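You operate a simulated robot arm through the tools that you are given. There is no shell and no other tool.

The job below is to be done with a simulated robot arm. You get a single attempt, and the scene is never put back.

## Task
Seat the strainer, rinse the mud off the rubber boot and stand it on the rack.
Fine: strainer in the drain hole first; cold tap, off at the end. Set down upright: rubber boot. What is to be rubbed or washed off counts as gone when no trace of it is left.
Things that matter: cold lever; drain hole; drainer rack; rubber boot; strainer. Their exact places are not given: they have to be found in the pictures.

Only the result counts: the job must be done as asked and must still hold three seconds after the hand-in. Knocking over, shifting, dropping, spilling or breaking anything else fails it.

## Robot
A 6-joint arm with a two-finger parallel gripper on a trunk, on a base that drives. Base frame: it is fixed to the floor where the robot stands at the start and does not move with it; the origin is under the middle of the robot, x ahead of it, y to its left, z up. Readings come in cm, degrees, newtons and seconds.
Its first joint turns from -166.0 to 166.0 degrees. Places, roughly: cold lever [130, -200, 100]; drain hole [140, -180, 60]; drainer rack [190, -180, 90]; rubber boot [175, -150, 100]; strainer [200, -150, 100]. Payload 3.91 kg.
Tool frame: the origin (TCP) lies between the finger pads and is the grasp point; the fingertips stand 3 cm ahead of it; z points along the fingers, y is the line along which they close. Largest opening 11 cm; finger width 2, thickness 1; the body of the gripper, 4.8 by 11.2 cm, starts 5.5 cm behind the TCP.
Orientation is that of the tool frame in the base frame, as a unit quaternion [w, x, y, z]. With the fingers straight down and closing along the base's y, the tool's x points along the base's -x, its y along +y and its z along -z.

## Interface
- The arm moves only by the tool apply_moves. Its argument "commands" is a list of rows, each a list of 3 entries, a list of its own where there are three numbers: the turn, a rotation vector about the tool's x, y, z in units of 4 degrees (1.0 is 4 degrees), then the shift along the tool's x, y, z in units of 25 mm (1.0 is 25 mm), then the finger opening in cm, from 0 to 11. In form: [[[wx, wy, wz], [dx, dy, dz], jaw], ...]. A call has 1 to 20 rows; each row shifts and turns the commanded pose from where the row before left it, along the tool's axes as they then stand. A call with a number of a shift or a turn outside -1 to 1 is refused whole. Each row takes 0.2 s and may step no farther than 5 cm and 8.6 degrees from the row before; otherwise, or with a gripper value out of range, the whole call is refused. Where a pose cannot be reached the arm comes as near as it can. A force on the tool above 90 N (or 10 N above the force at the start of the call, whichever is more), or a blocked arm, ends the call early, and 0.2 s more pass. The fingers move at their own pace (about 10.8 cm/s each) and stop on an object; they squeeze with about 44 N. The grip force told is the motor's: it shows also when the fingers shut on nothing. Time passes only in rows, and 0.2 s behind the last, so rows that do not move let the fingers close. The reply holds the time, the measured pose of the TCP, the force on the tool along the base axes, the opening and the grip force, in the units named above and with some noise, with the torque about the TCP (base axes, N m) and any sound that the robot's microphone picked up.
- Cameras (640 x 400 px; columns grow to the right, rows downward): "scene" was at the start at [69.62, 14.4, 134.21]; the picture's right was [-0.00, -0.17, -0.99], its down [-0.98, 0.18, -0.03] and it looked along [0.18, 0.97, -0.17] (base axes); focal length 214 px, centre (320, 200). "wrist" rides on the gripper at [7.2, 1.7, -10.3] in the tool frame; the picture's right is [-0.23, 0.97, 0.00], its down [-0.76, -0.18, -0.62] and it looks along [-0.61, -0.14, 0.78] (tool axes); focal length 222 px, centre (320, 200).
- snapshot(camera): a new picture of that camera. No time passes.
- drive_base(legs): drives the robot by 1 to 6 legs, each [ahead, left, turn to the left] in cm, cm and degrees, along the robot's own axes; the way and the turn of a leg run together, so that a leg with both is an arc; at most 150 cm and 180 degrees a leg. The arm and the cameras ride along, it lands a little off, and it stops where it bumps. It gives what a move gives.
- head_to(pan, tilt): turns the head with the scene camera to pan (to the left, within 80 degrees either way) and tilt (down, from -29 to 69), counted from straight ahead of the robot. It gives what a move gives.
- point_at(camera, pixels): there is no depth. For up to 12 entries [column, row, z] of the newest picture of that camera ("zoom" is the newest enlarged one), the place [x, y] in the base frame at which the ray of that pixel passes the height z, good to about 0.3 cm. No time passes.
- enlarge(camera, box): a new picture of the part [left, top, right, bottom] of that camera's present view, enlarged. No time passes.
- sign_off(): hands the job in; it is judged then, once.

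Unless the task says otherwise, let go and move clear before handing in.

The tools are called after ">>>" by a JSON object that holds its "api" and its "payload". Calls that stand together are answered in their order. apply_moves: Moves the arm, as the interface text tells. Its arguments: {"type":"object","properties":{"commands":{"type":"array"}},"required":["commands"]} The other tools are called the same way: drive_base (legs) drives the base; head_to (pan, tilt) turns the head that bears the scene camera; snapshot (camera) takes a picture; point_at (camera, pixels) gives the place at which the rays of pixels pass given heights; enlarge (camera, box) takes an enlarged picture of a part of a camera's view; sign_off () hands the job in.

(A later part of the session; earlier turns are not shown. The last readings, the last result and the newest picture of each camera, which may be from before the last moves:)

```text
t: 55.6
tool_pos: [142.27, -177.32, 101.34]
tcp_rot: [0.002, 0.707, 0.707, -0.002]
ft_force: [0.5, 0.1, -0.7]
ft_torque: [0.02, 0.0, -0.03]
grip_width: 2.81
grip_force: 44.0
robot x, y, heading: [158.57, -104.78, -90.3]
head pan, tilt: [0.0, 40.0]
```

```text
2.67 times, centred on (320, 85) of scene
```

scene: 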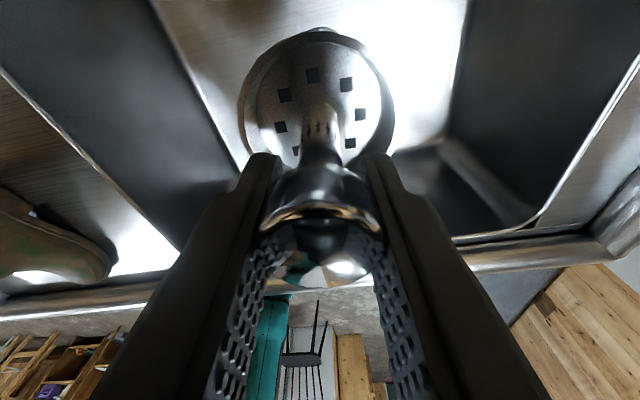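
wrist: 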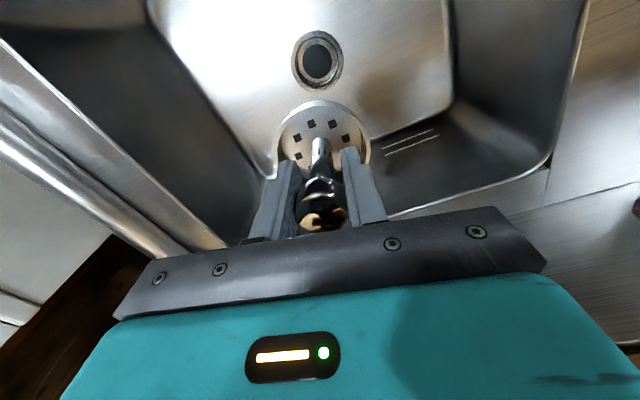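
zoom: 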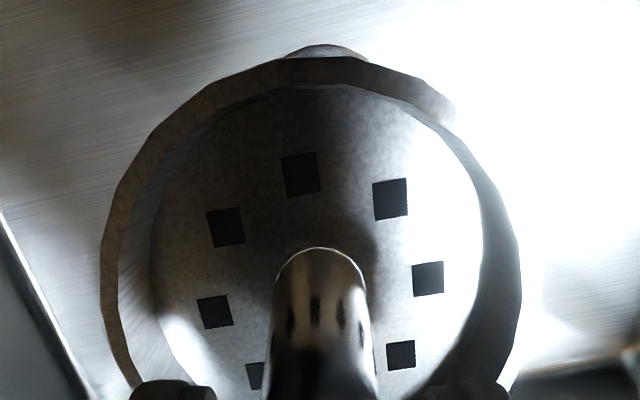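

Alignment is good to within about 0.5 cm; I descend further to z≈74 and re-check close by.

>>> {"api": "apply_moves", "payload": {"commands": [[[0, 0, 0], [0.15, 0, 1], 2], [[0, 0, 0], [0, 0, 1], 2], [[0, 0, 0], [0, 0, 1], 2], [[0, 0, 0], [0, 0, 1], 2], [[0, 0, 0], [0, 0, 1], 2], [[0, 0, 0], [0, 0, 1], 2], [[0, 0, 0], [0, 0, 1], 2], [[0, 0, 0], [0, 0, 1], 2], [[0, 0, 0], [0, 0, 1], 2], [[0, 0, 0], [0, 0, 1], 2], [[0, 0, 0], [0, 0, 0.8], 2], [[0, 0, 0], [0, 0, 0], 2]]}}

>>> {"api": "snapshot", "payload": {"camera": "scene"}}

>>> {"api": "snapshot", "payload": {"camera": "wrist"}}

```text
t: 58.2
tool_pos: [142.24, -176.8, 74.27]
tcp_rot: [0.003, 0.708, 0.706, -0.002]
ft_force: [0.2, 0.6, -1.2]
ft_torque: [-0.05, 0.01, -0.06]
grip_width: 2.82
grip_force: 43.8
robot x, y, heading: [158.38, -104.36, -90.2]
head pan, tilt: [0.0, 40.0]
```

```text
taken
```

scene: 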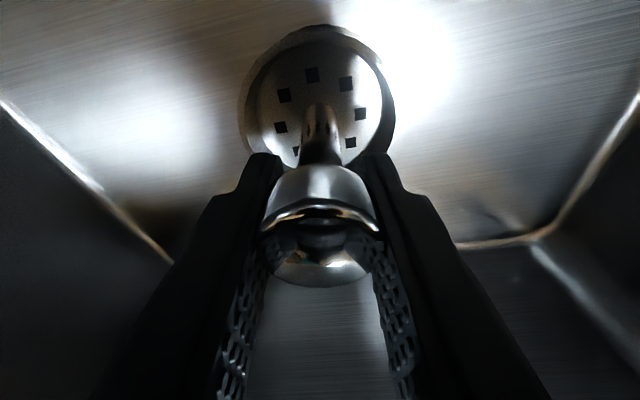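

```text
taken
```

wrist: 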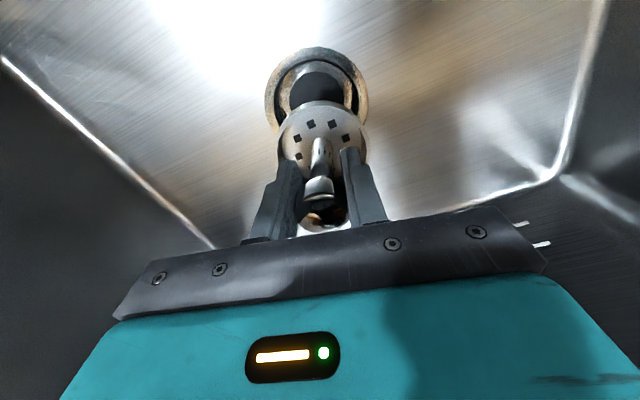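

Close now; I enlarge the wrist view to fit the drain ring against the cup.

>>> {"api": "enlarge", "payload": {"camera": "wrist", "box": [240, 30, 400, 190]}}

>>> {"api": "enlarge", "payload": {"camera": "scene", "box": [220, 0, 420, 160]}}

>>> {"api": "point_at", "payload": {"camera": "wrist", "pixels": [[265, 93, 60], [368, 88, 60], [313, 47, 60], [279, 140, 70], [367, 140, 70], [322, 100, 70], [322, 100, 69]]}}

```text
2.50 times, centred on (320, 110) of wrist
```

zoom: 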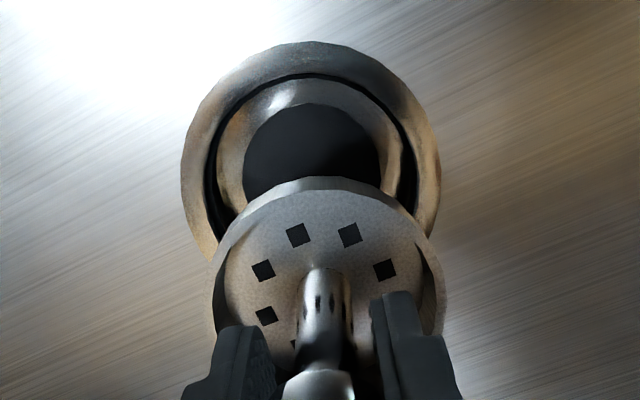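

```text
2.50 times, centred on (320, 80) of scene
```

zoom: 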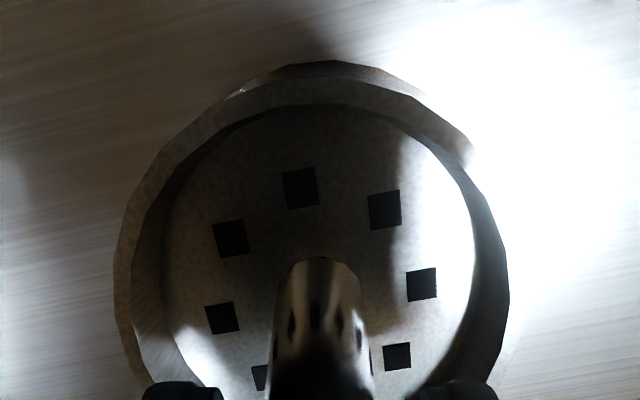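

```text
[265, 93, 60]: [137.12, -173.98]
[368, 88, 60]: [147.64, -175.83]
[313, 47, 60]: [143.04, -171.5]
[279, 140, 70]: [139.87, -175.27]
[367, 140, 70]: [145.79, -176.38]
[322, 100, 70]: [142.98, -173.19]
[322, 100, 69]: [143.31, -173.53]
```

Drain centre is (142.4,-176.75) and the cup centre is about (142.7,-176.4); I shift 0.3 cm and lower until just over the drain, watching the force.

>>> {"api": "apply_moves", "payload": {"commands": [[[0, 0, 0], [-0.12, -0.1, 0.5], 2], [[0, 0, 0], [0, 0, 0.6], 2], [[0, 0, 0], [0, 0, 0.6], 2], [[0, 0, 0], [0, 0, 0.4], 2], [[0, 0, 0], [0, 0, 0.2], 2], [[0, 0, 0], [0, 0, 0], 2]]}}

>>> {"api": "snapshot", "payload": {"camera": "wrist"}}

>>> {"api": "enlarge", "payload": {"camera": "scene", "box": [220, 0, 420, 160]}}

```text
t: 59.6
tool_pos: [142.07, -177.2, 68.63]
tcp_rot: [0.003, 0.709, 0.705, -0.003]
ft_force: [0.4, -0.2, 11.0]
ft_torque: [-0.18, 0.02, -0.14]
grip_width: 2.82
grip_force: 43.7
robot x, y, heading: [158.87, -104.75, -90.4]
head pan, tilt: [0.0, 40.0]
```

```text
taken
```

wrist: 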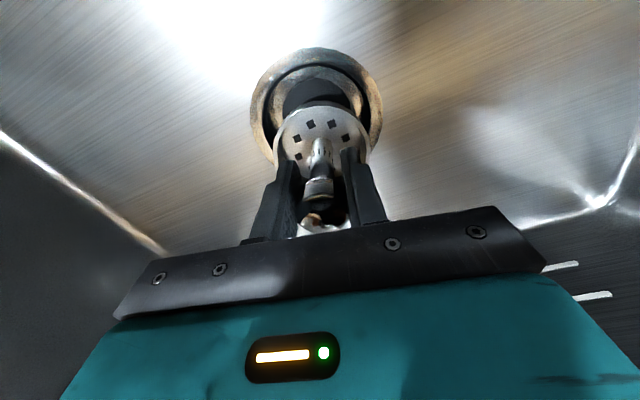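

```text
2.50 times, centred on (320, 80) of scene
```

zoom: 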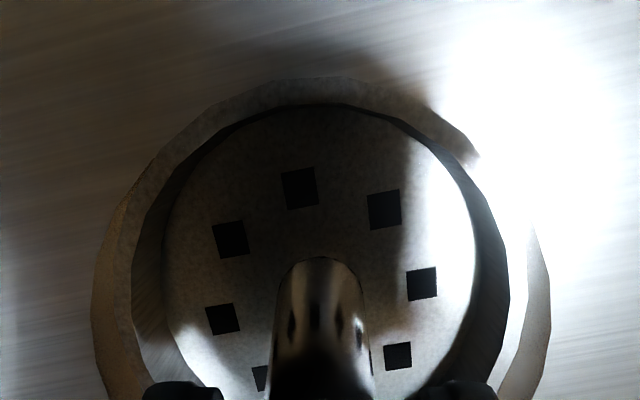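

Contact (11 N) with torque saying it bears on the far (-y) side, so the cup sits on the ring's far edge. I lift slightly and measure in the wrist view.

>>> {"api": "apply_moves", "payload": {"commands": [[[0, 0, 0], [0, 0, -0.3], 2], [[0, 0, 0], [0, 0, 0], 2]]}}

>>> {"api": "enlarge", "payload": {"camera": "wrist", "box": [240, 30, 400, 190]}}

>>> {"api": "point_at", "payload": {"camera": "zoom", "pixels": [[145, 170, 60], [478, 170, 60], [312, 45, 60], [205, 260, 65], [440, 260, 65], [320, 188, 65]]}}

```text
t: 60.2
tool_pos: [142.08, -177.2, 69.35]
tcp_rot: [0.003, 0.709, 0.706, -0.001]
ft_force: [-0.1, -0.4, 0.1]
ft_torque: [-0.03, -0.01, 0.02]
grip_width: 2.79
grip_force: 44.2
robot x, y, heading: [158.34, -104.3, -90.0]
head pan, tilt: [0.0, 40.0]
```

```text
2.50 times, centred on (320, 110) of wrist
```

zoom: 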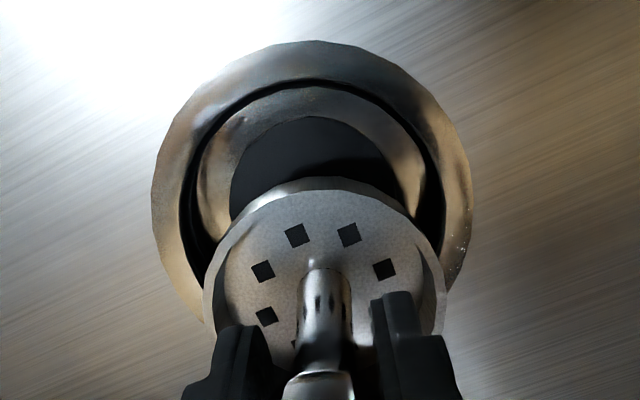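

```text
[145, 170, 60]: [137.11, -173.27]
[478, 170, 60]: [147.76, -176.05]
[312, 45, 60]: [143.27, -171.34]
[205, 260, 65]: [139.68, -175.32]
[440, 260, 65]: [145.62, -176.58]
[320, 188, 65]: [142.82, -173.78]
```

The cup centre reads (142.65,-176.9) against the ring's (142.4,-176.7): nearly centred. I shift a little toward +y/-x and press down gently again to compare the contact height.

>>> {"api": "apply_moves", "payload": {"commands": [[[0, 0, 0], [0.12, -0.08, 0], 2], [[0, 0, 0], [0, 0, 0.2], 2], [[0, 0, 0], [0, 0, 0.15], 2], [[0, 0, 0], [0, 0, 0.1], 2], [[0, 0, 0], [0, 0, 0], 2]]}}

>>> {"api": "enlarge", "payload": {"camera": "wrist", "box": [240, 30, 400, 190]}}

```text
t: 61.4
tool_pos: [141.84, -177.05, 68.49]
tcp_rot: [0.004, 0.709, 0.705, -0.005]
ft_force: [1.6, 1.9, 53.6]
ft_torque: [-0.73, 0.61, -0.1]
grip_width: 2.77
grip_force: 44.0
robot x, y, heading: [158.55, -104.19, -90.3]
head pan, tilt: [0.0, 40.0]
```

```text
2.50 times, centred on (320, 110) of wrist
```

zoom: 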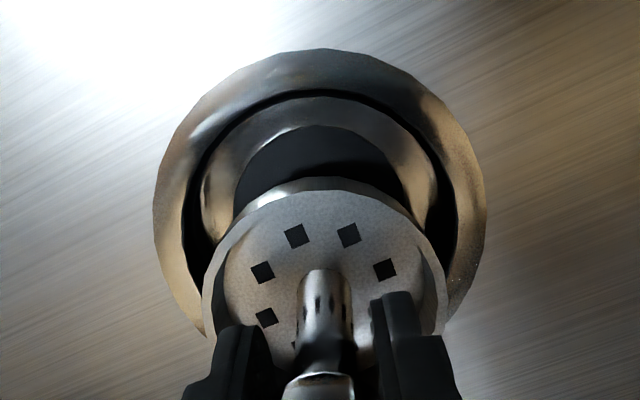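

The press (54 N) bears at about (-1.1,-1.4) cm from the TCP, so the cup is still riding on the far rim: it must go toward +y and a bit +x. I lift, shift +0.8 y, +0.4 x and try again with small steps.

>>> {"api": "apply_moves", "payload": {"commands": [[[0, 0, 0], [0, 0, -0.35], 2], [[0, 0, 0], [0.3, 0.16, 0], 2], [[0, 0, 0], [0, 0, 0.15], 2], [[0, 0, 0], [0, 0, 0.1], 2], [[0, 0, 0], [0, 0, 0.05], 2], [[0, 0, 0], [0, 0, 0], 2]]}}

>>> {"api": "enlarge", "payload": {"camera": "wrist", "box": [240, 30, 400, 190]}}

>>> {"api": "enlarge", "payload": {"camera": "scene", "box": [220, 0, 420, 160]}}

```text
t: 62.8
tool_pos: [142.2, -176.25, 68.51]
tcp_rot: [0.003, 0.708, 0.706, -0.004]
ft_force: [-2.0, 0.4, 29.8]
ft_torque: [-0.69, -0.55, -0.1]
grip_width: 2.79
grip_force: 44.4
robot x, y, heading: [158.66, -104.12, -89.9]
head pan, tilt: [0.0, 40.0]
```

```text
2.50 times, centred on (320, 110) of wrist
```

zoom: 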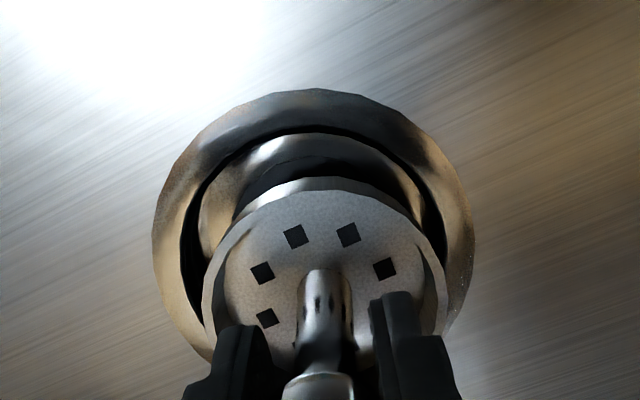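

```text
2.50 times, centred on (320, 80) of scene
```

zoom: 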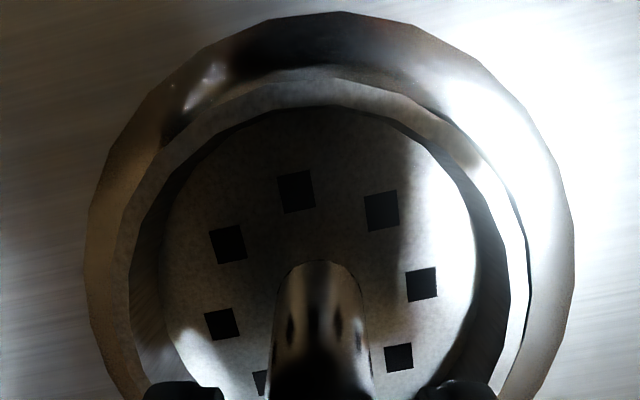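

Contact is now at (+1.8,-2.3) at the same height: still the far rim, and in the wrist zoom the cup's front bottom edge (row 178) leaves a 2.2 cm gap to the recess edge (row 128). I lift, shift +1.1 in y and -0.15 in x, then try again.

>>> {"api": "apply_moves", "payload": {"commands": [[[0, 0, 0], [0, 0, -0.3], 2], [[0, 0, 0], [0.44, -0.06, 0], 2], [[0, 0, 0], [0, 0, 0.1], 2], [[0, 0, 0], [0, 0, 0.1], 2], [[0, 0, 0], [0, 0, 0.1], 2], [[0, 0, 0], [0, 0, 0], 2]]}}

>>> {"api": "enlarge", "payload": {"camera": "wrist", "box": [240, 30, 400, 190]}}

>>> {"api": "enlarge", "payload": {"camera": "scene", "box": [220, 0, 420, 160]}}

```text
t: 64.2
tool_pos: [142.17, -175.18, 68.44]
tcp_rot: [0.004, 0.708, 0.706, -0.003]
ft_force: [3.0, -0.4, 30.8]
ft_torque: [0.87, -0.43, -0.12]
grip_width: 2.78
grip_force: 44.2
robot x, y, heading: [158.51, -104.48, -90.0]
head pan, tilt: [0.0, 40.0]
```

```text
2.50 times, centred on (320, 110) of wrist
```

zoom: 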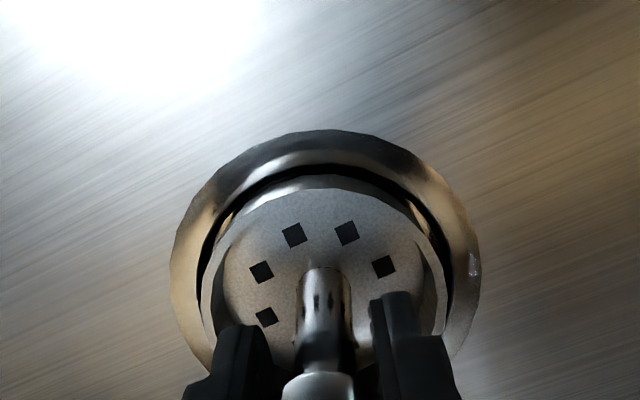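

```text
2.50 times, centred on (320, 80) of scene
```

zoom: 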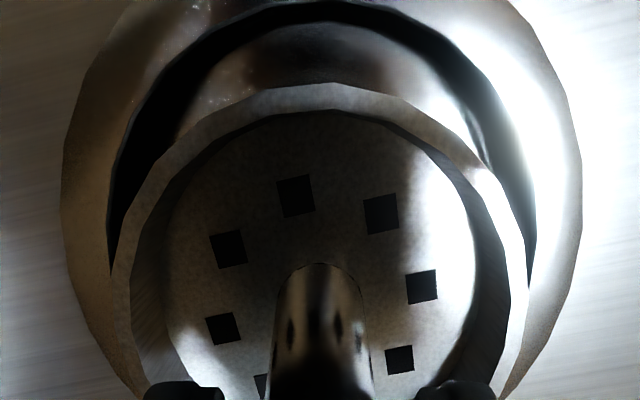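

The contact has jumped to the near side (+2.8), so the centre lies between: about y=-175.75, x=142.0. I lift, step back half way and try again.

>>> {"api": "apply_moves", "payload": {"commands": [[[0, 0, 0], [0, 0, -0.3], 2], [[0, 0, 0], [-0.22, -0.06, 0], 2], [[0, 0, 0], [0, 0, 0.1], 2], [[0, 0, 0], [0, 0, 0.1], 2], [[0, 0, 0], [0, 0, 0.1], 2], [[0, 0, 0], [0, 0, 0.1], 2], [[0, 0, 0], [0, 0, 0], 2]]}}

>>> {"api": "enlarge", "payload": {"camera": "wrist", "box": [240, 30, 400, 190]}}

>>> {"api": "enlarge", "payload": {"camera": "scene", "box": [220, 0, 420, 160]}}

```text
t: 65.8
tool_pos: [142.08, -175.77, 68.02]
tcp_rot: [0.002, 0.708, 0.706, -0.002]
ft_force: [0.5, -0.1, 0.2]
ft_torque: [0.02, -0.01, 0.01]
grip_width: 2.8
grip_force: 44.1
robot x, y, heading: [158.26, -104.2, -90.2]
head pan, tilt: [0.0, 40.0]
```

```text
2.50 times, centred on (320, 110) of wrist
```

zoom: 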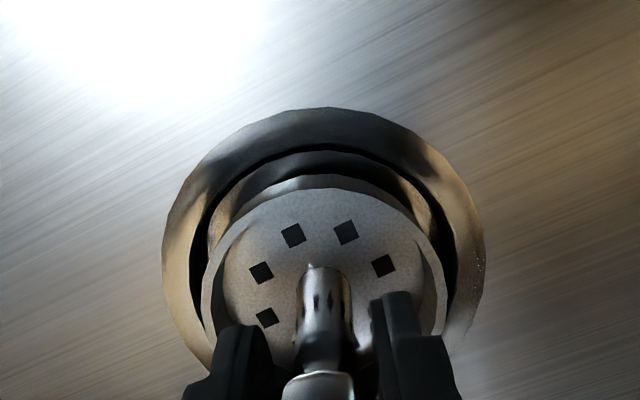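

```text
2.50 times, centred on (320, 80) of scene
```

zoom: 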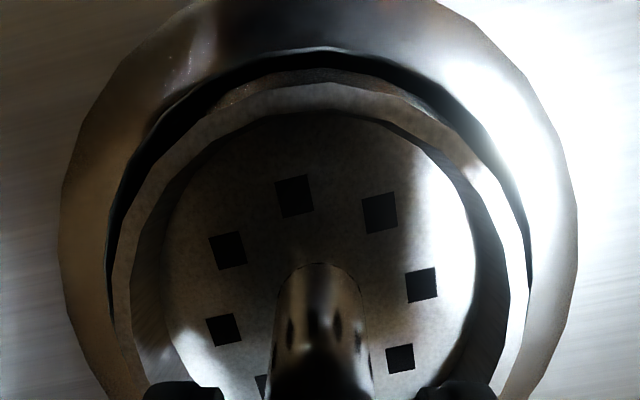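

No contact at 68.0 now: the cup is entering the recess. I keep lowering in small steps until it bottoms.

>>> {"api": "apply_moves", "payload": {"commands": [[[0, 0, 0], [0, 0, 0.15], 2], [[0, 0, 0], [0, 0, 0.15], 2], [[0, 0, 0], [0, 0, 0.15], 2], [[0, 0, 0], [0, 0, 0], 2]]}}

```text
t: 66.8
tool_pos: [141.98, -175.68, 66.83]
tcp_rot: [0.003, 0.708, 0.706, -0.002]
ft_force: [-1.1, -0.1, -0.8]
ft_torque: [0.0, 0.0, 0.02]
grip_width: 2.77
grip_force: 44.5
robot x, y, heading: [158.11, -104.25, -90.5]
head pan, tilt: [0.0, 40.0]
```

Still free at 66.8; further down.

>>> {"api": "apply_moves", "payload": {"commands": [[[0, 0, 0], [0, 0, 0.15], 2], [[0, 0, 0], [0, 0, 0.15], 2], [[0, 0, 0], [0, 0, 0.15], 2], [[0, 0, 0], [0, 0, 0], 2]]}}

```text
t: 67.8
tool_pos: [141.94, -175.77, 66.26]
tcp_rot: [0.005, 0.708, 0.706, -0.006]
ft_force: [-2.3, 2.2, 88.3]
ft_torque: [-0.62, -0.16, -0.04]
grip_width: 2.77
grip_force: 44.2
robot x, y, heading: [157.96, -104.21, -90.2]
head pan, tilt: [0.0, 40.0]
```

It bottoms at z≈66.4 (2.1 cm below ring contact). I relieve the press and look before letting go.

>>> {"api": "apply_moves", "payload": {"commands": [[[0, 0, 0], [0, 0, -0.2], 2], [[0, 0, 0], [0, 0, 0], 2]]}}

>>> {"api": "enlarge", "payload": {"camera": "wrist", "box": [240, 30, 400, 190]}}

>>> {"api": "enlarge", "payload": {"camera": "scene", "box": [220, 0, 420, 160]}}

```text
t: 68.4
tool_pos: [142.01, -175.57, 66.19]
tcp_rot: [0.003, 0.708, 0.706, -0.002]
ft_force: [-6.0, -13.9, 38.8]
ft_torque: [-1.03, 0.2, -0.12]
grip_width: 2.78
grip_force: 43.9
robot x, y, heading: [158.46, -104.51, -90.2]
head pan, tilt: [0.0, 40.0]
```

```text
2.50 times, centred on (320, 110) of wrist
```

zoom: 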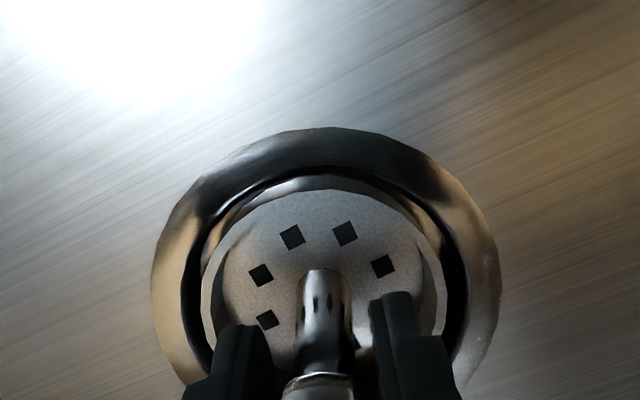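

```text
2.50 times, centred on (320, 80) of scene
```

zoom: 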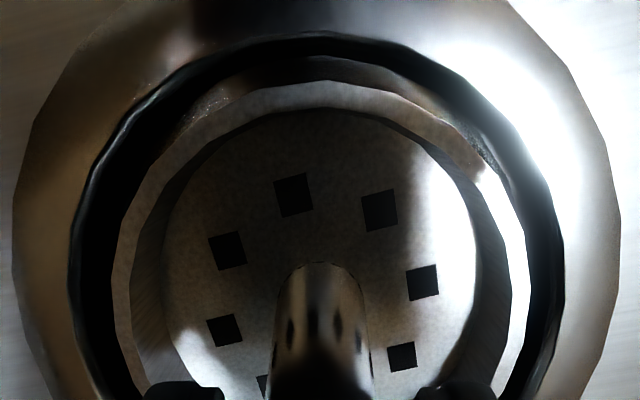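

It settled slightly more (66.2) and some side load remains (-14 N in y). I open the fingers gently after relieving, so it can seat itself.

>>> {"api": "apply_moves", "payload": {"commands": [[[0, 0, 0], [0, 0, -0.1], 2], [[0, 0, 0], [0, 0, 0], 2]]}}

>>> {"api": "apply_moves", "payload": {"commands": [[[0, 0, 0], [0, 0, 0], 4.5], [[0, 0, 0], [0, 0, 0], 4.5], [[0, 0, 0], [0, 0, 0], 4.5]]}}

>>> {"api": "enlarge", "payload": {"camera": "wrist", "box": [240, 30, 400, 190]}}

>>> {"api": "enlarge", "payload": {"camera": "scene", "box": [220, 0, 420, 160]}}

```text
t: 69.0
tool_pos: [142.13, -175.61, 66.39]
tcp_rot: [0.001, 0.708, 0.706, 0.001]
ft_force: [0.4, -0.2, -0.4]
ft_torque: [0.03, 0.03, -0.01]
grip_width: 2.8
grip_force: 43.5
robot x, y, heading: [158.22, -104.2, -90.4]
head pan, tilt: [0.0, 40.0]
```

```text
t: 69.8
tool_pos: [142.08, -175.6, 66.44]
tcp_rot: [0.003, 0.708, 0.706, -0.002]
ft_force: [0.0, 0.1, 0.3]
ft_torque: [0.04, 0.01, -0.03]
grip_width: 4.49
grip_force: 0.1
robot x, y, heading: [158.64, -104.44, -90.4]
head pan, tilt: [0.0, 40.0]
```

```text
2.50 times, centred on (320, 110) of wrist
```

zoom: 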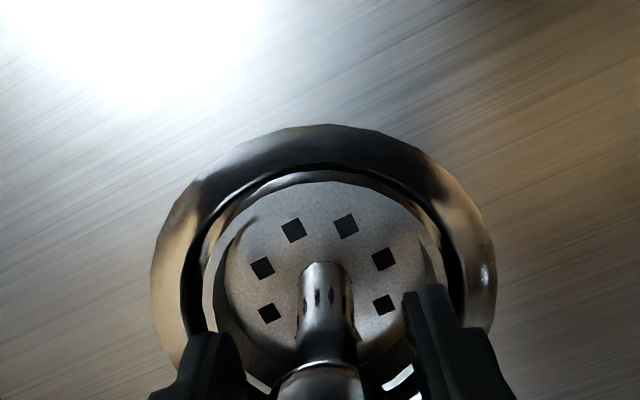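

```text
2.50 times, centred on (320, 80) of scene
```

zoom: 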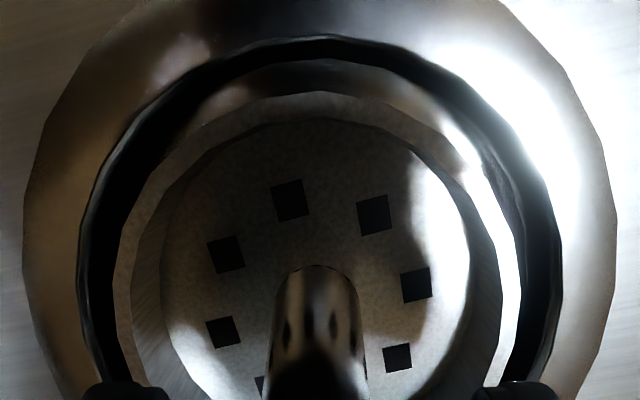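

Released; the cup rests inside the ring. I rise clear straight up and check that it sits level.

>>> {"api": "apply_moves", "payload": {"commands": [[[0, 0, 0], [0, 0, -0.5], 5], [[0, 0, 0], [0, 0, -1], 5], [[0, 0, 0], [0, 0, -1], 5], [[0, 0, 0], [0, 0, -1], 5], [[0, 0, 0], [0, 0, -1], 5], [[0, 0, 0], [0, 0, -1], 5], [[0, 0, 0], [0, 0, -1], 5], [[0, 0, 0], [0, 0, -1], 5], [[0, 0, 0], [0, 0, 0], 5]]}}

>>> {"api": "snapshot", "payload": {"camera": "wrist"}}

>>> {"api": "head_to", "payload": {"pan": 0, "tilt": 15}}

>>> {"api": "snapshot", "payload": {"camera": "scene"}}

>>> {"api": "enlarge", "payload": {"camera": "wrist", "box": [240, 10, 400, 170]}}

```text
t: 71.8
tool_pos: [141.96, -175.61, 85.34]
tcp_rot: [0.002, 0.709, 0.705, -0.002]
ft_force: [-0.4, 0.3, 0.4]
ft_torque: [0.03, 0.01, -0.04]
grip_width: 5.01
grip_force: 0.0
robot x, y, heading: [158.18, -104.57, -90.3]
head pan, tilt: [0.0, 40.0]
```

```text
taken
```

wrist: 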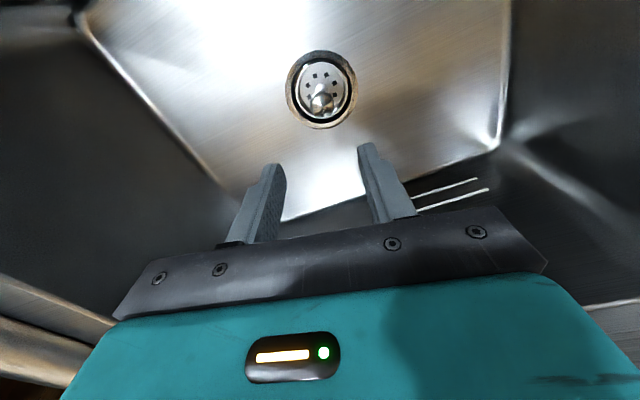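

```text
t: 72.7
tool_pos: [142.0, -175.63, 85.23]
tcp_rot: [0.004, 0.708, 0.706, -0.003]
ft_force: [0.1, 0.6, 0.1]
ft_torque: [0.03, 0.01, -0.02]
grip_width: 4.99
grip_force: 0.2
robot x, y, heading: [158.32, -104.29, -90.3]
head pan, tilt: [0.0, 15.0]
```

```text
taken
```

scene: 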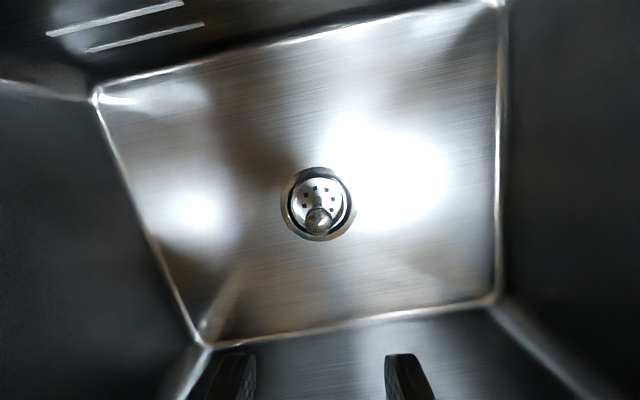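

```text
2.50 times, centred on (320, 90) of wrist
```

zoom: 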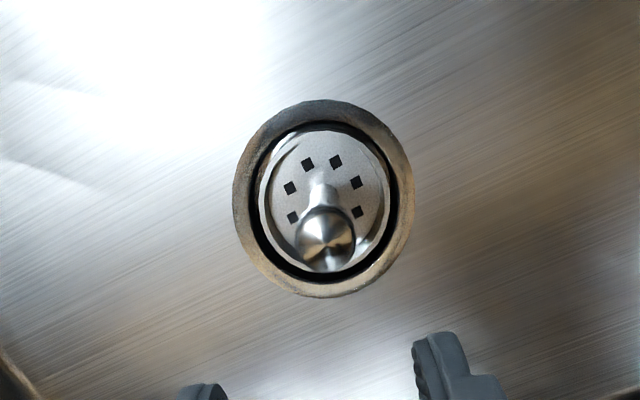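

The strainer sits concentric in the ring. A closer look from the other side for tilt:

>>> {"api": "enlarge", "payload": {"camera": "scene", "box": [260, 150, 380, 260]}}

>>> {"api": "point_at", "payload": {"camera": "scene", "pixels": [[318, 204, 60], [318, 222, 68]]}}

```text
3.64 times, centred on (320, 205) of scene
```

zoom: 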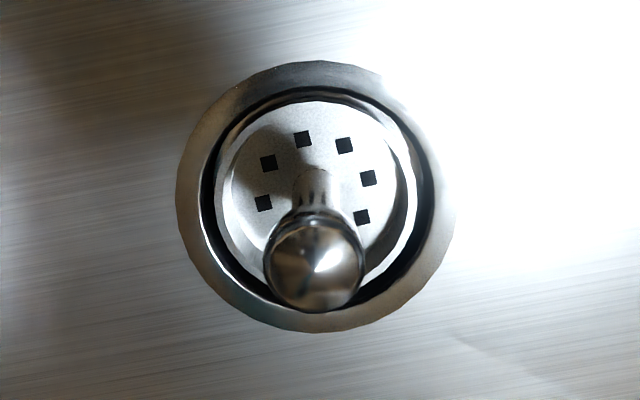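

```text
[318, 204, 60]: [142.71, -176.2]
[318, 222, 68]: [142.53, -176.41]
```

The strainer is seated level and centred. Next I study the boot: I rise to travel height and move back, so that the scene camera looks on the boot from above.

>>> {"api": "apply_moves", "payload": {"commands": [[[0, 0, 0], [0, 0, -1], 8], [[0, 0, 0], [0, 0, -1], 8], [[0, 0, 0], [0, 0, -1], 8], [[0, 0, 0], [0, 0, -1], 8], [[0, 0, 0], [0, 0, -1], 8], [[0, 0, 0], [0, 0, -1], 8], [[0, 0, 0], [0, 0, -1], 8], [[0, 0, 0], [0, 0, -1], 8], [[0, 0, 0], [0, 0, -1], 8], [[0, 0, 0], [0, 0, -1], 8], [[0, 0, 0], [0, 0, -1], 8], [[0, 0, 0], [0, 0, -1], 8], [[0, 0, 0], [0, 0, -1], 8], [[0, 0, 0], [0, 0, -1], 8], [[0, 0, 0], [0, 0, -1], 8], [[0, 0, 0], [0, 0, -1], 8], [[0, 0, 0], [1, 0, 0], 8], [[0, 0, 0], [1, 0, 0], 8], [[0, 0, 0], [1, 0, 0], 8], [[0, 0, 0], [1, 0, 0], 8]]}}

>>> {"api": "apply_moves", "payload": {"commands": [[[0, 0, 0], [1, 1, 0], 8], [[0, 0, 0], [1, 1, 0], 8], [[0, 0, 0], [1, 1, 0], 8], [[0, 0, 0], [1, 1, 0], 8], [[0, 0, 0], [1, 1, 0], 8], [[0, 0, 0], [1, 1, 0], 8], [[0, 0, 0], [0, 1, 0], 8], [[0, 0, 0], [0, 1, 0], 8], [[0, 0, 0], [0, 1, 0], 8], [[0, 0, 0], [0, 1, 0], 8], [[0, 0, 0], [0, 1, 0], 8], [[0, 0, 0], [0, 1, 0], 8], [[0, 0, 0], [0, 1, 0], 8], [[0, 0, 0], [0, 1, 0], 8], [[0, 0, 0], [0, 0, 0], 8]]}}

>>> {"api": "snapshot", "payload": {"camera": "scene"}}

>>> {"api": "snapshot", "payload": {"camera": "wrist"}}

```text
t: 76.9
tool_pos: [142.05, -165.29, 125.2]
tcp_rot: [0.002, 0.709, 0.706, -0.001]
ft_force: [-0.6, -0.7, -0.6]
ft_torque: [0.04, 0.0, -0.02]
grip_width: 8.0
grip_force: 0.1
robot x, y, heading: [158.32, -104.65, -90.2]
head pan, tilt: [0.0, 15.0]
```

```text
t: 80.1
tool_pos: [176.95, -150.57, 125.11]
tcp_rot: [0.002, 0.708, 0.706, -0.003]
ft_force: [-0.1, -0.3, 0.1]
ft_torque: [0.01, -0.01, -0.03]
grip_width: 8.02
grip_force: 0.0
robot x, y, heading: [158.15, -104.29, -90.2]
head pan, tilt: [0.0, 15.0]
```

```text
taken
```

scene: 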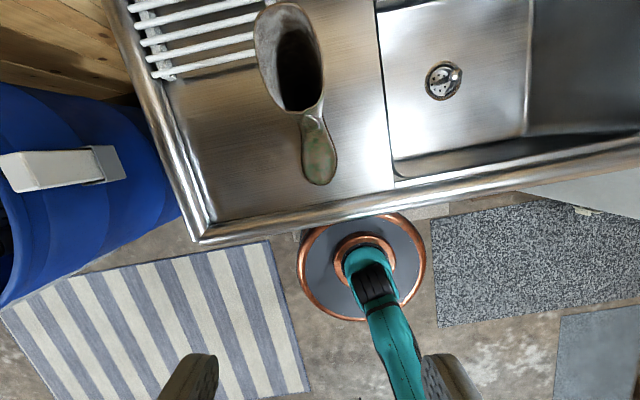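

```text
taken
```

wrist: 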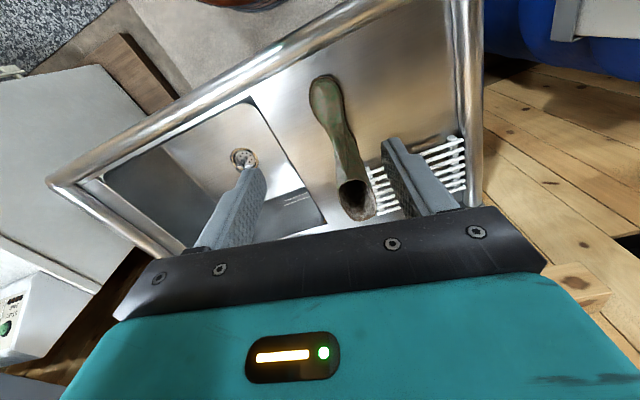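

The boot opening spans columns 253–324, rows 3–110, with the toe at (318,183). I measure its rim and toe.

>>> {"api": "enlarge", "payload": {"camera": "scene", "box": [220, 0, 380, 200]}}

>>> {"api": "point_at", "payload": {"camera": "scene", "pixels": [[253, 40, 110], [324, 80, 110], [302, 110, 110], [275, 3, 110], [318, 184, 88], [338, 165, 88], [302, 170, 88], [320, 200, 100], [458, 78, 68]]}}

>>> {"api": "enlarge", "payload": {"camera": "wrist", "box": [280, 60, 420, 240]}}

```text
2.00 times, centred on (300, 100) of scene
```

zoom: 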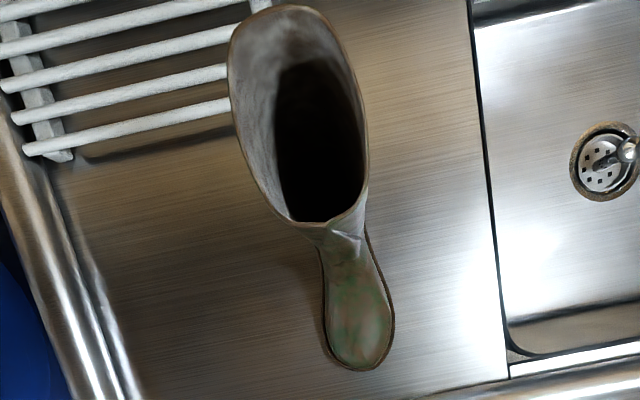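

```text
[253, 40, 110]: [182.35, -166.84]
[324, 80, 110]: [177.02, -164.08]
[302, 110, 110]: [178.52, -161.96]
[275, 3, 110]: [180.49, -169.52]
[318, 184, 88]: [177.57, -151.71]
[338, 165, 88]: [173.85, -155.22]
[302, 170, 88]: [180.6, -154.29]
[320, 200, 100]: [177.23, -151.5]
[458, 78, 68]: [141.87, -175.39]
```

```text
2.22 times, centred on (350, 150) of wrist
```

zoom: 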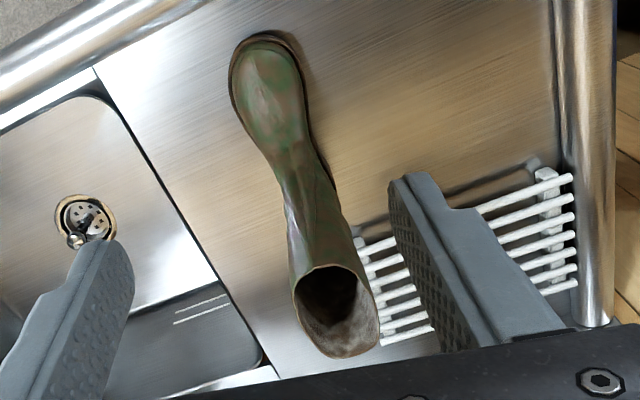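

I triangulate the rim height: the toe-side rim point is scene (301.5,111) and wrist (354,179); the back rim is scene (275,3) and wrist (356,240→zoom 345,355).

>>> {"api": "point_at", "payload": {"camera": "wrist", "pixels": [[353, 179, 108], [353, 179, 110], [353, 179, 112], [361, 219, 108], [361, 219, 110], [361, 219, 112], [324, 78, 88]]}}

>>> {"api": "point_at", "payload": {"camera": "scene", "pixels": [[301.5, 111, 108], [301.5, 111, 112], [280, 3, 108], [280, 3, 112]]}}

```text
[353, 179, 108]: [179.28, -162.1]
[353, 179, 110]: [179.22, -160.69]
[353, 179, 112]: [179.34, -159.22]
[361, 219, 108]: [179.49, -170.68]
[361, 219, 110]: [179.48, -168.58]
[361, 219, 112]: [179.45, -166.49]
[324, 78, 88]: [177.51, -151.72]
```

```text
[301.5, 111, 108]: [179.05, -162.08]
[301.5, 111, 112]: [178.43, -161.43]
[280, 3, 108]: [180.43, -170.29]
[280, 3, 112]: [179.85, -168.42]
```

The rim is at z≈108.3, centre (179.5,-166), about 5.5 cm across. First the tap must run, so I move over toward the cold lever at travel height to look at it.

>>> {"api": "apply_moves", "payload": {"commands": [[[0, 0, 0], [0, -1, 0], 5], [[0, 0, 0], [0, -1, 0], 5], [[0, 0, 0], [0, -1, 0], 5], [[0, 0, 0], [0, -1, 0], 5], [[0, 0, 0], [0, -1, 0], 5], [[0, 0, 0], [0, -1, 0], 5], [[0, 0, 0], [0, -1, 0], 5], [[0, 0, 0], [0, -1, 0], 5], [[0, 0, 0], [0, -1, 0], 5], [[0, 0, 0], [0, -1, 0], 5], [[0, 0, 0], [0, -1, 0], 5], [[0, 0, 0], [-1, -1, 0], 5], [[0, 0, 0], [-1, -1, 0], 5], [[0, 0, 0], [-1, -1, 0], 5], [[0, 0, 0], [-1, -1, 0], 5], [[0, 0, 0], [-1, -1, 0], 5], [[0, 0, 0], [-1, -1, 0], 5], [[0, 0, 0], [-1, -0.2, 0], 5], [[0, 0, 0], [-1, 0, 0], 5], [[0, 0, 0], [0, 0, 0], 5]]}}

>>> {"api": "snapshot", "payload": {"camera": "scene"}}

>>> {"api": "snapshot", "payload": {"camera": "wrist"}}

```text
t: 84.3
tool_pos: [134.12, -170.34, 125.06]
tcp_rot: [0.002, 0.708, 0.706, -0.002]
ft_force: [-0.4, 0.3, 0.7]
ft_torque: [0.03, 0.02, -0.02]
grip_width: 5.01
grip_force: 0.1
robot x, y, heading: [158.64, -104.2, -90.3]
head pan, tilt: [0.0, 15.0]
```

```text
taken
```

scene: 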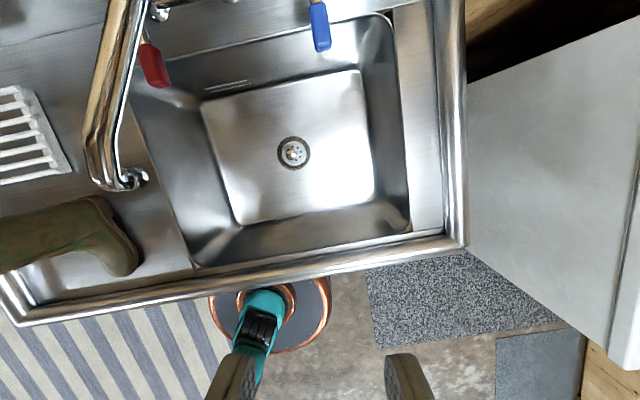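

```text
taken
```

wrist: 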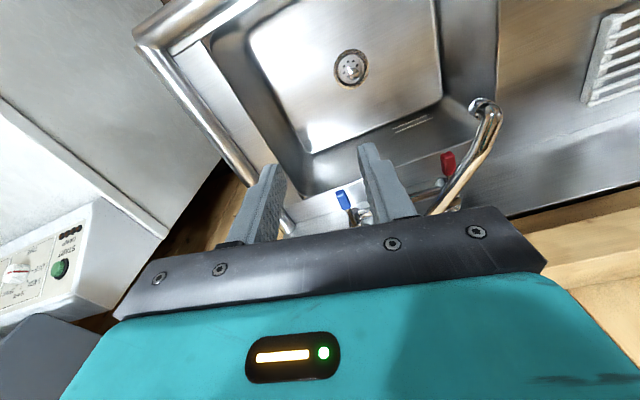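

Blue tip end shows at scene (322,47) and wrist (341,191); I triangulate, also the spout outlet (scene 133,182; wrist 480,105).

>>> {"api": "point_at", "payload": {"camera": "wrist", "pixels": [[341, 191, 97], [341, 191, 100], [341, 191, 103], [344, 207, 100], [344, 207, 103], [480, 104, 100], [480, 104, 105]]}}

>>> {"api": "point_at", "payload": {"camera": "scene", "pixels": [[322, 47, 97], [322, 47, 100], [322, 47, 103], [317, 5, 100], [317, 5, 103], [140, 178, 100], [140, 178, 105]]}}

>>> {"api": "enlarge", "payload": {"camera": "wrist", "box": [290, 80, 510, 230]}}

>>> {"api": "enlarge", "payload": {"camera": "scene", "box": [80, 0, 360, 200]}}

```text
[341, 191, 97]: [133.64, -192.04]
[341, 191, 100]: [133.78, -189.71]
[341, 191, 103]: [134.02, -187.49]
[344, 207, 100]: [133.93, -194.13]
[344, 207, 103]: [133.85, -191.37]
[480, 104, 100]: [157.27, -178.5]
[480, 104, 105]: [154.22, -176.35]
```

```text
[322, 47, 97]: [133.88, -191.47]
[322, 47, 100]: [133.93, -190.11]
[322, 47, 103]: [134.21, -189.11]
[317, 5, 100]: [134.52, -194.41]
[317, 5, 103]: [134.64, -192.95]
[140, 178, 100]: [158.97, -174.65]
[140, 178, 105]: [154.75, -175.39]
```

```text
2.67 times, centred on (400, 155) of wrist
```

zoom: 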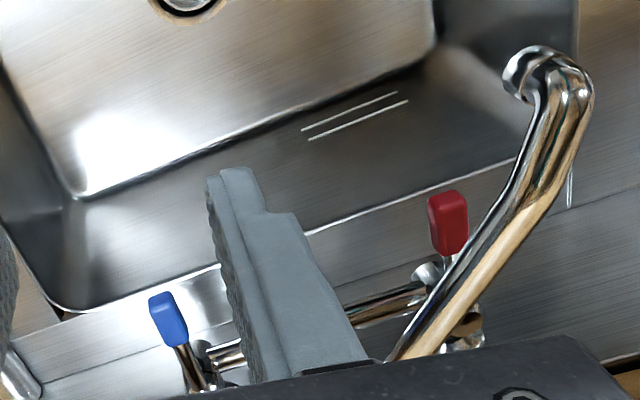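

```text
2.00 times, centred on (220, 100) of scene
```

zoom: 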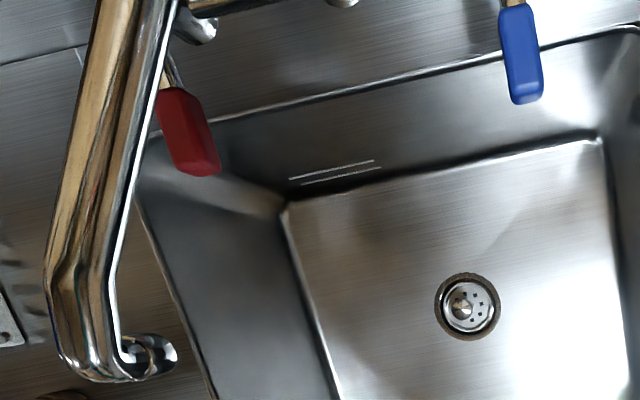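

The lever tip is at (133.8,-190.2,99.5), its blue grip running back to y≈-194.5; I place the open fingers above it to straddle it, then lower part way and check.

>>> {"api": "apply_moves", "payload": {"commands": [[[0, 0, 0], [-1, 0, 0], 5.5], [[0, 0, 0], [-1, 0, 0], 5.5], [[0, 0, 0], [-1, 0, 0], 5.5], [[0, 0, 0], [-1, 0, 0], 5.5], [[0, 0, 0], [-1, 0, 0], 5.5], [[0, 0, 0], [-1, 0, 0], 5.5], [[0, 0, 0], [-1, 0, 0], 5.5], [[0, 0, 0], [-1, 0, 0], 5.5], [[0, 0, 0], [-0.4, 0, 0], 5.5], [[0, 0, 0], [0, 0, 1], 5.5], [[0, 0, 0], [0, 0, 1], 5.5], [[0, 0, 0], [0, 0, 1], 5.5], [[0, 0, 0], [0, 0, 1], 5.5], [[0, 0, 0], [0, 0, 1], 5.5], [[0, 0, 0], [0, 0, 0], 5.5]]}}

>>> {"api": "head_to", "payload": {"pan": 0, "tilt": 50}}

>>> {"api": "snapshot", "payload": {"camera": "scene"}}

>>> {"api": "snapshot", "payload": {"camera": "wrist"}}

```text
t: 87.5
tool_pos: [134.91, -188.06, 107.81]
tcp_rot: [0.003, 0.709, 0.706, -0.003]
ft_force: [-1.5, 13.3, 7.5]
ft_torque: [-2.36, -0.5, 0.22]
grip_width: 5.51
grip_force: 0.0
out of reach, approached as far as the arm can: row 4, 5, 6, 7, 8, 9
robot x, y, heading: [158.41, -104.43, -90.0]
head pan, tilt: [0.0, 15.0]
```

```text
t: 88.5
tool_pos: [135.13, -188.32, 107.64]
tcp_rot: [0.003, 0.708, 0.707, -0.003]
ft_force: [-0.2, 1.2, 0.0]
ft_torque: [-0.02, 0.01, -0.01]
grip_width: 5.49
grip_force: 0.0
robot x, y, heading: [158.56, -104.48, -89.9]
head pan, tilt: [0.0, 50.0]
```

```text
taken
```

scene: 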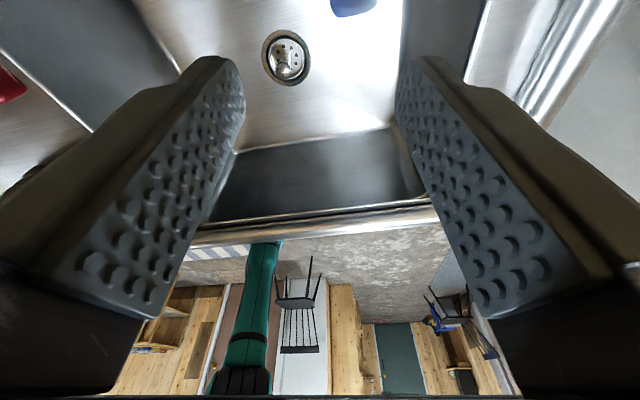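

```text
taken
```

wrist: 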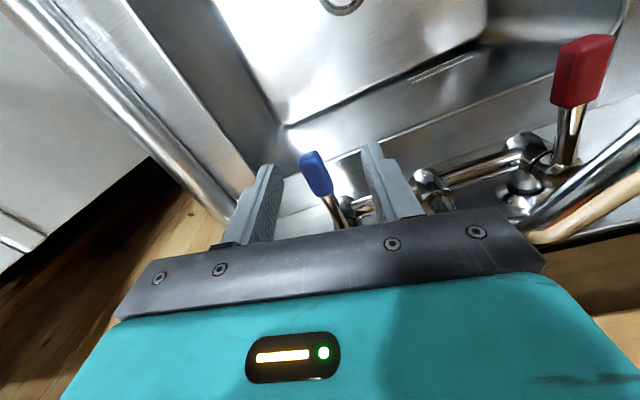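

The blue tip (wrist 308,155) lies between the fingers in view; the TCP stopped at y=-188.3 for lack of reach at height. I check where the tip is relative to the fingers.

>>> {"api": "point_at", "payload": {"camera": "wrist", "pixels": [[309, 156, 100], [321, 193, 100], [325, 215, 100], [309, 156, 99]]}}

>>> {"api": "enlarge", "payload": {"camera": "wrist", "box": [200, 100, 420, 250]}}

```text
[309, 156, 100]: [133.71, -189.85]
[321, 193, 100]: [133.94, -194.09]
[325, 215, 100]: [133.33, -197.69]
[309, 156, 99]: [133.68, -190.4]
```

```text
2.67 times, centred on (310, 175) of wrist
```

zoom: 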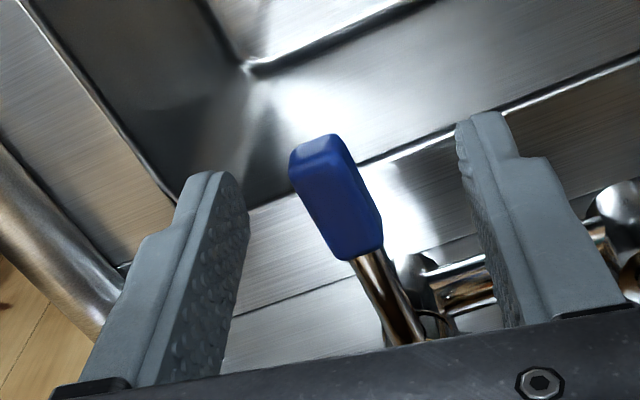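

I lower the fingers around the grip at (133.8,-191.5), z≈100.5.

>>> {"api": "apply_moves", "payload": {"commands": [[[0, 0, 0], [-0.4, -0.25, 0.6], 5.5], [[0, 0, 0], [-0.4, -0.25, 0.6], 5.5], [[0, 0, 0], [-0.4, 0, 0.6], 5.5], [[0, 0, 0], [-0.2, 0, 0.6], 5.5], [[0, 0, 0], [0, 0, 0.5], 5.5], [[0, 0, 0], [0, 0, 0], 5.5]]}}

>>> {"api": "snapshot", "payload": {"camera": "wrist"}}

>>> {"api": "snapshot", "payload": {"camera": "scene"}}

```text
t: 89.9
tool_pos: [133.73, -191.94, 100.35]
tcp_rot: [0.003, 0.708, 0.706, -0.001]
ft_force: [-0.2, -0.4, 0.2]
ft_torque: [0.0, 0.0, -0.03]
grip_width: 5.5
grip_force: 0.1
robot x, y, heading: [158.35, -104.49, -90.4]
head pan, tilt: [0.0, 50.0]
```

```text
taken
```

wrist: 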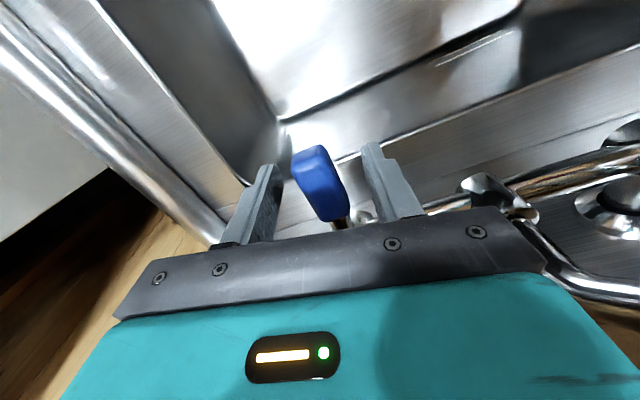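

```text
taken
```

scene: 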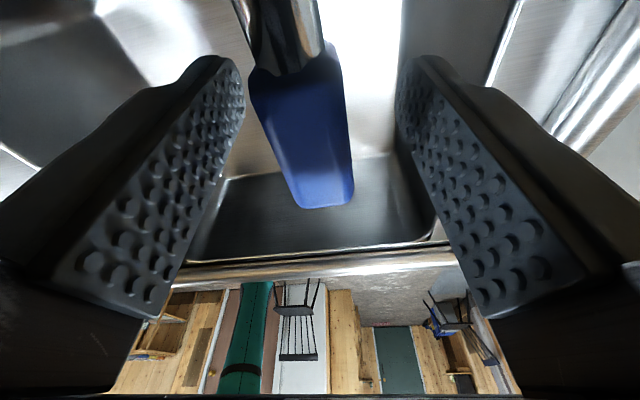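

The lever grip is straddled. I nudge it toward -x (outward) a little to feel which way it turns.

>>> {"api": "apply_moves", "payload": {"commands": [[[0, 0, 0], [0, -0.4, 0], 5.5], [[0, 0, 0], [0, -0.4, 0], 5.5], [[0, 0, 0], [0, -0.4, 0], 5.5], [[0, 0, 0], [0, 0, 0], 5.5]]}}

>>> {"api": "snapshot", "payload": {"camera": "wrist"}}

```text
t: 90.9
tool_pos: [130.78, -191.91, 100.58]
tcp_rot: [0.002, 0.708, 0.706, -0.002]
ft_force: [-0.1, 0.2, 0.5]
ft_torque: [0.01, 0.05, 0.0]
grip_width: 5.5
grip_force: 0.0
robot x, y, heading: [158.29, -104.32, -90.1]
head pan, tilt: [0.0, 50.0]
```

```text
taken
```

wrist: 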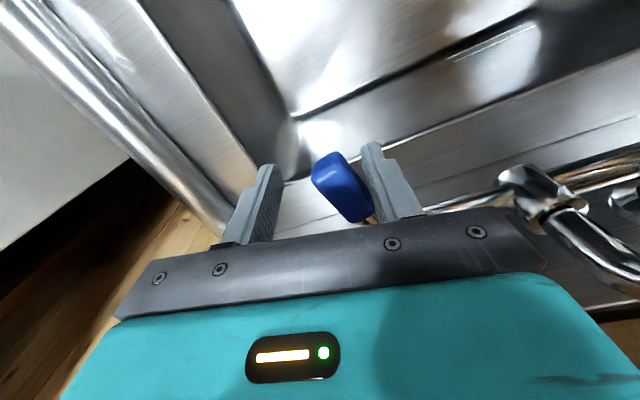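

The lever turned freely with the push (it is now slanted in the view), with no force and no sound of water yet. I follow its arc farther outward.

>>> {"api": "apply_moves", "payload": {"commands": [[[0, 0, 0], [-0.15, -0.4, 0], 5.5], [[0, 0, 0], [-0.2, -0.4, 0], 5.5], [[0, 0, 0], [-0.2, -0.4, 0], 5.5], [[0, 0, 0], [-0.2, -0.4, 0], 5.5], [[0, 0, 0], [0, 0, 0], 5.5]]}}

>>> {"api": "snapshot", "payload": {"camera": "wrist"}}

>>> {"api": "head_to", "payload": {"pan": 40, "tilt": 20}}

>>> {"api": "snapshot", "payload": {"camera": "scene"}}

```text
t: 92.1
tool_pos: [126.67, -193.7, 100.62]
tcp_rot: [0.002, 0.708, 0.706, -0.003]
ft_force: [-0.1, 0.0, 0.9]
ft_torque: [0.0, -0.03, 0.01]
grip_width: 5.5
grip_force: 0.2
robot x, y, heading: [158.56, -104.75, -90.5]
head pan, tilt: [0.0, 50.0]
```

```text
taken
```

wrist: 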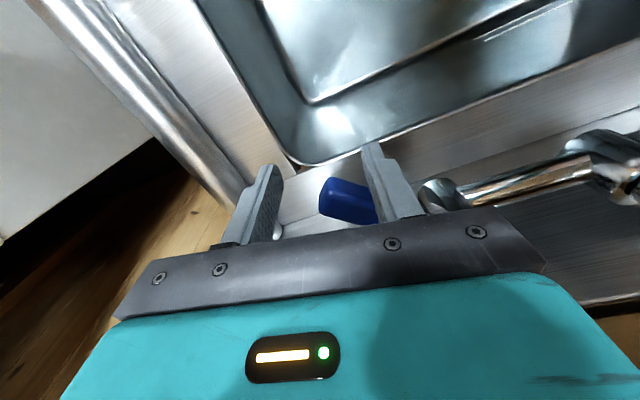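

```text
t: 93.2
tool_pos: [126.31, -192.89, 99.49]
tcp_rot: [-0.003, 0.708, 0.706, 0.012]
ft_force: [31.2, 245.1, -197.0]
ft_torque: [-13.81, 11.63, 12.46]
grip_width: 5.48
grip_force: 0.1
robot x, y, heading: [158.29, -104.2, -90.1]
head pan, tilt: [40.0, 20.0]
```

```text
taken
```

scene: 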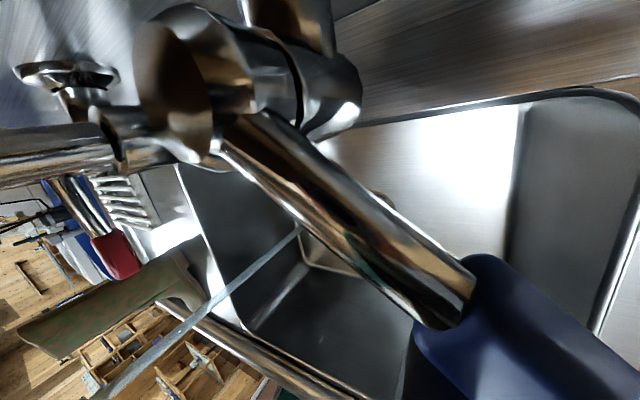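

Water is running (stream from (300,235) down-left to (100,390)), but turning the head pressed something against the fixture: 245 N on the tool. I turn the head straight back at once.

>>> {"api": "head_to", "payload": {"pan": 0, "tilt": 50}}

>>> {"api": "snapshot", "payload": {"camera": "scene"}}

>>> {"api": "snapshot", "payload": {"camera": "wrist"}}

```text
t: 94.3
tool_pos: [127.11, -193.98, 100.88]
tcp_rot: [0.005, 0.707, 0.707, -0.005]
ft_force: [-5.6, 3.6, -3.8]
ft_torque: [-0.06, -0.33, -0.24]
grip_width: 5.5
grip_force: 0.1
robot x, y, heading: [158.41, -104.46, -89.9]
head pan, tilt: [0.0, 50.0]
```

```text
taken
```

scene: 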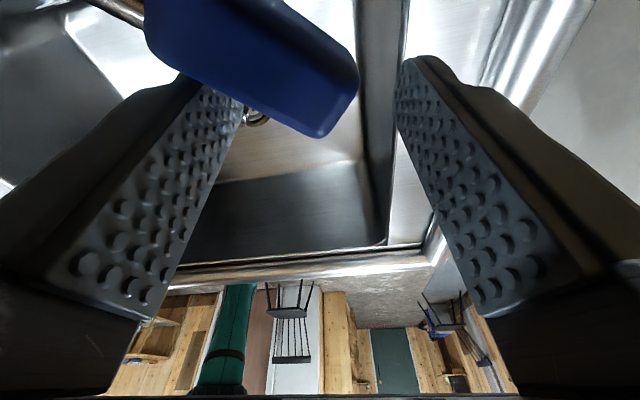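

```text
taken
```

wrist: 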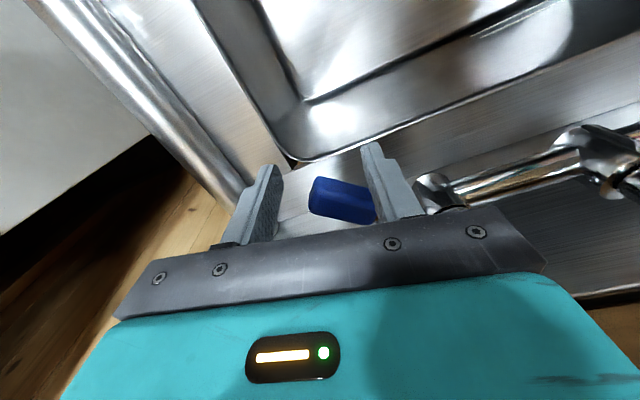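

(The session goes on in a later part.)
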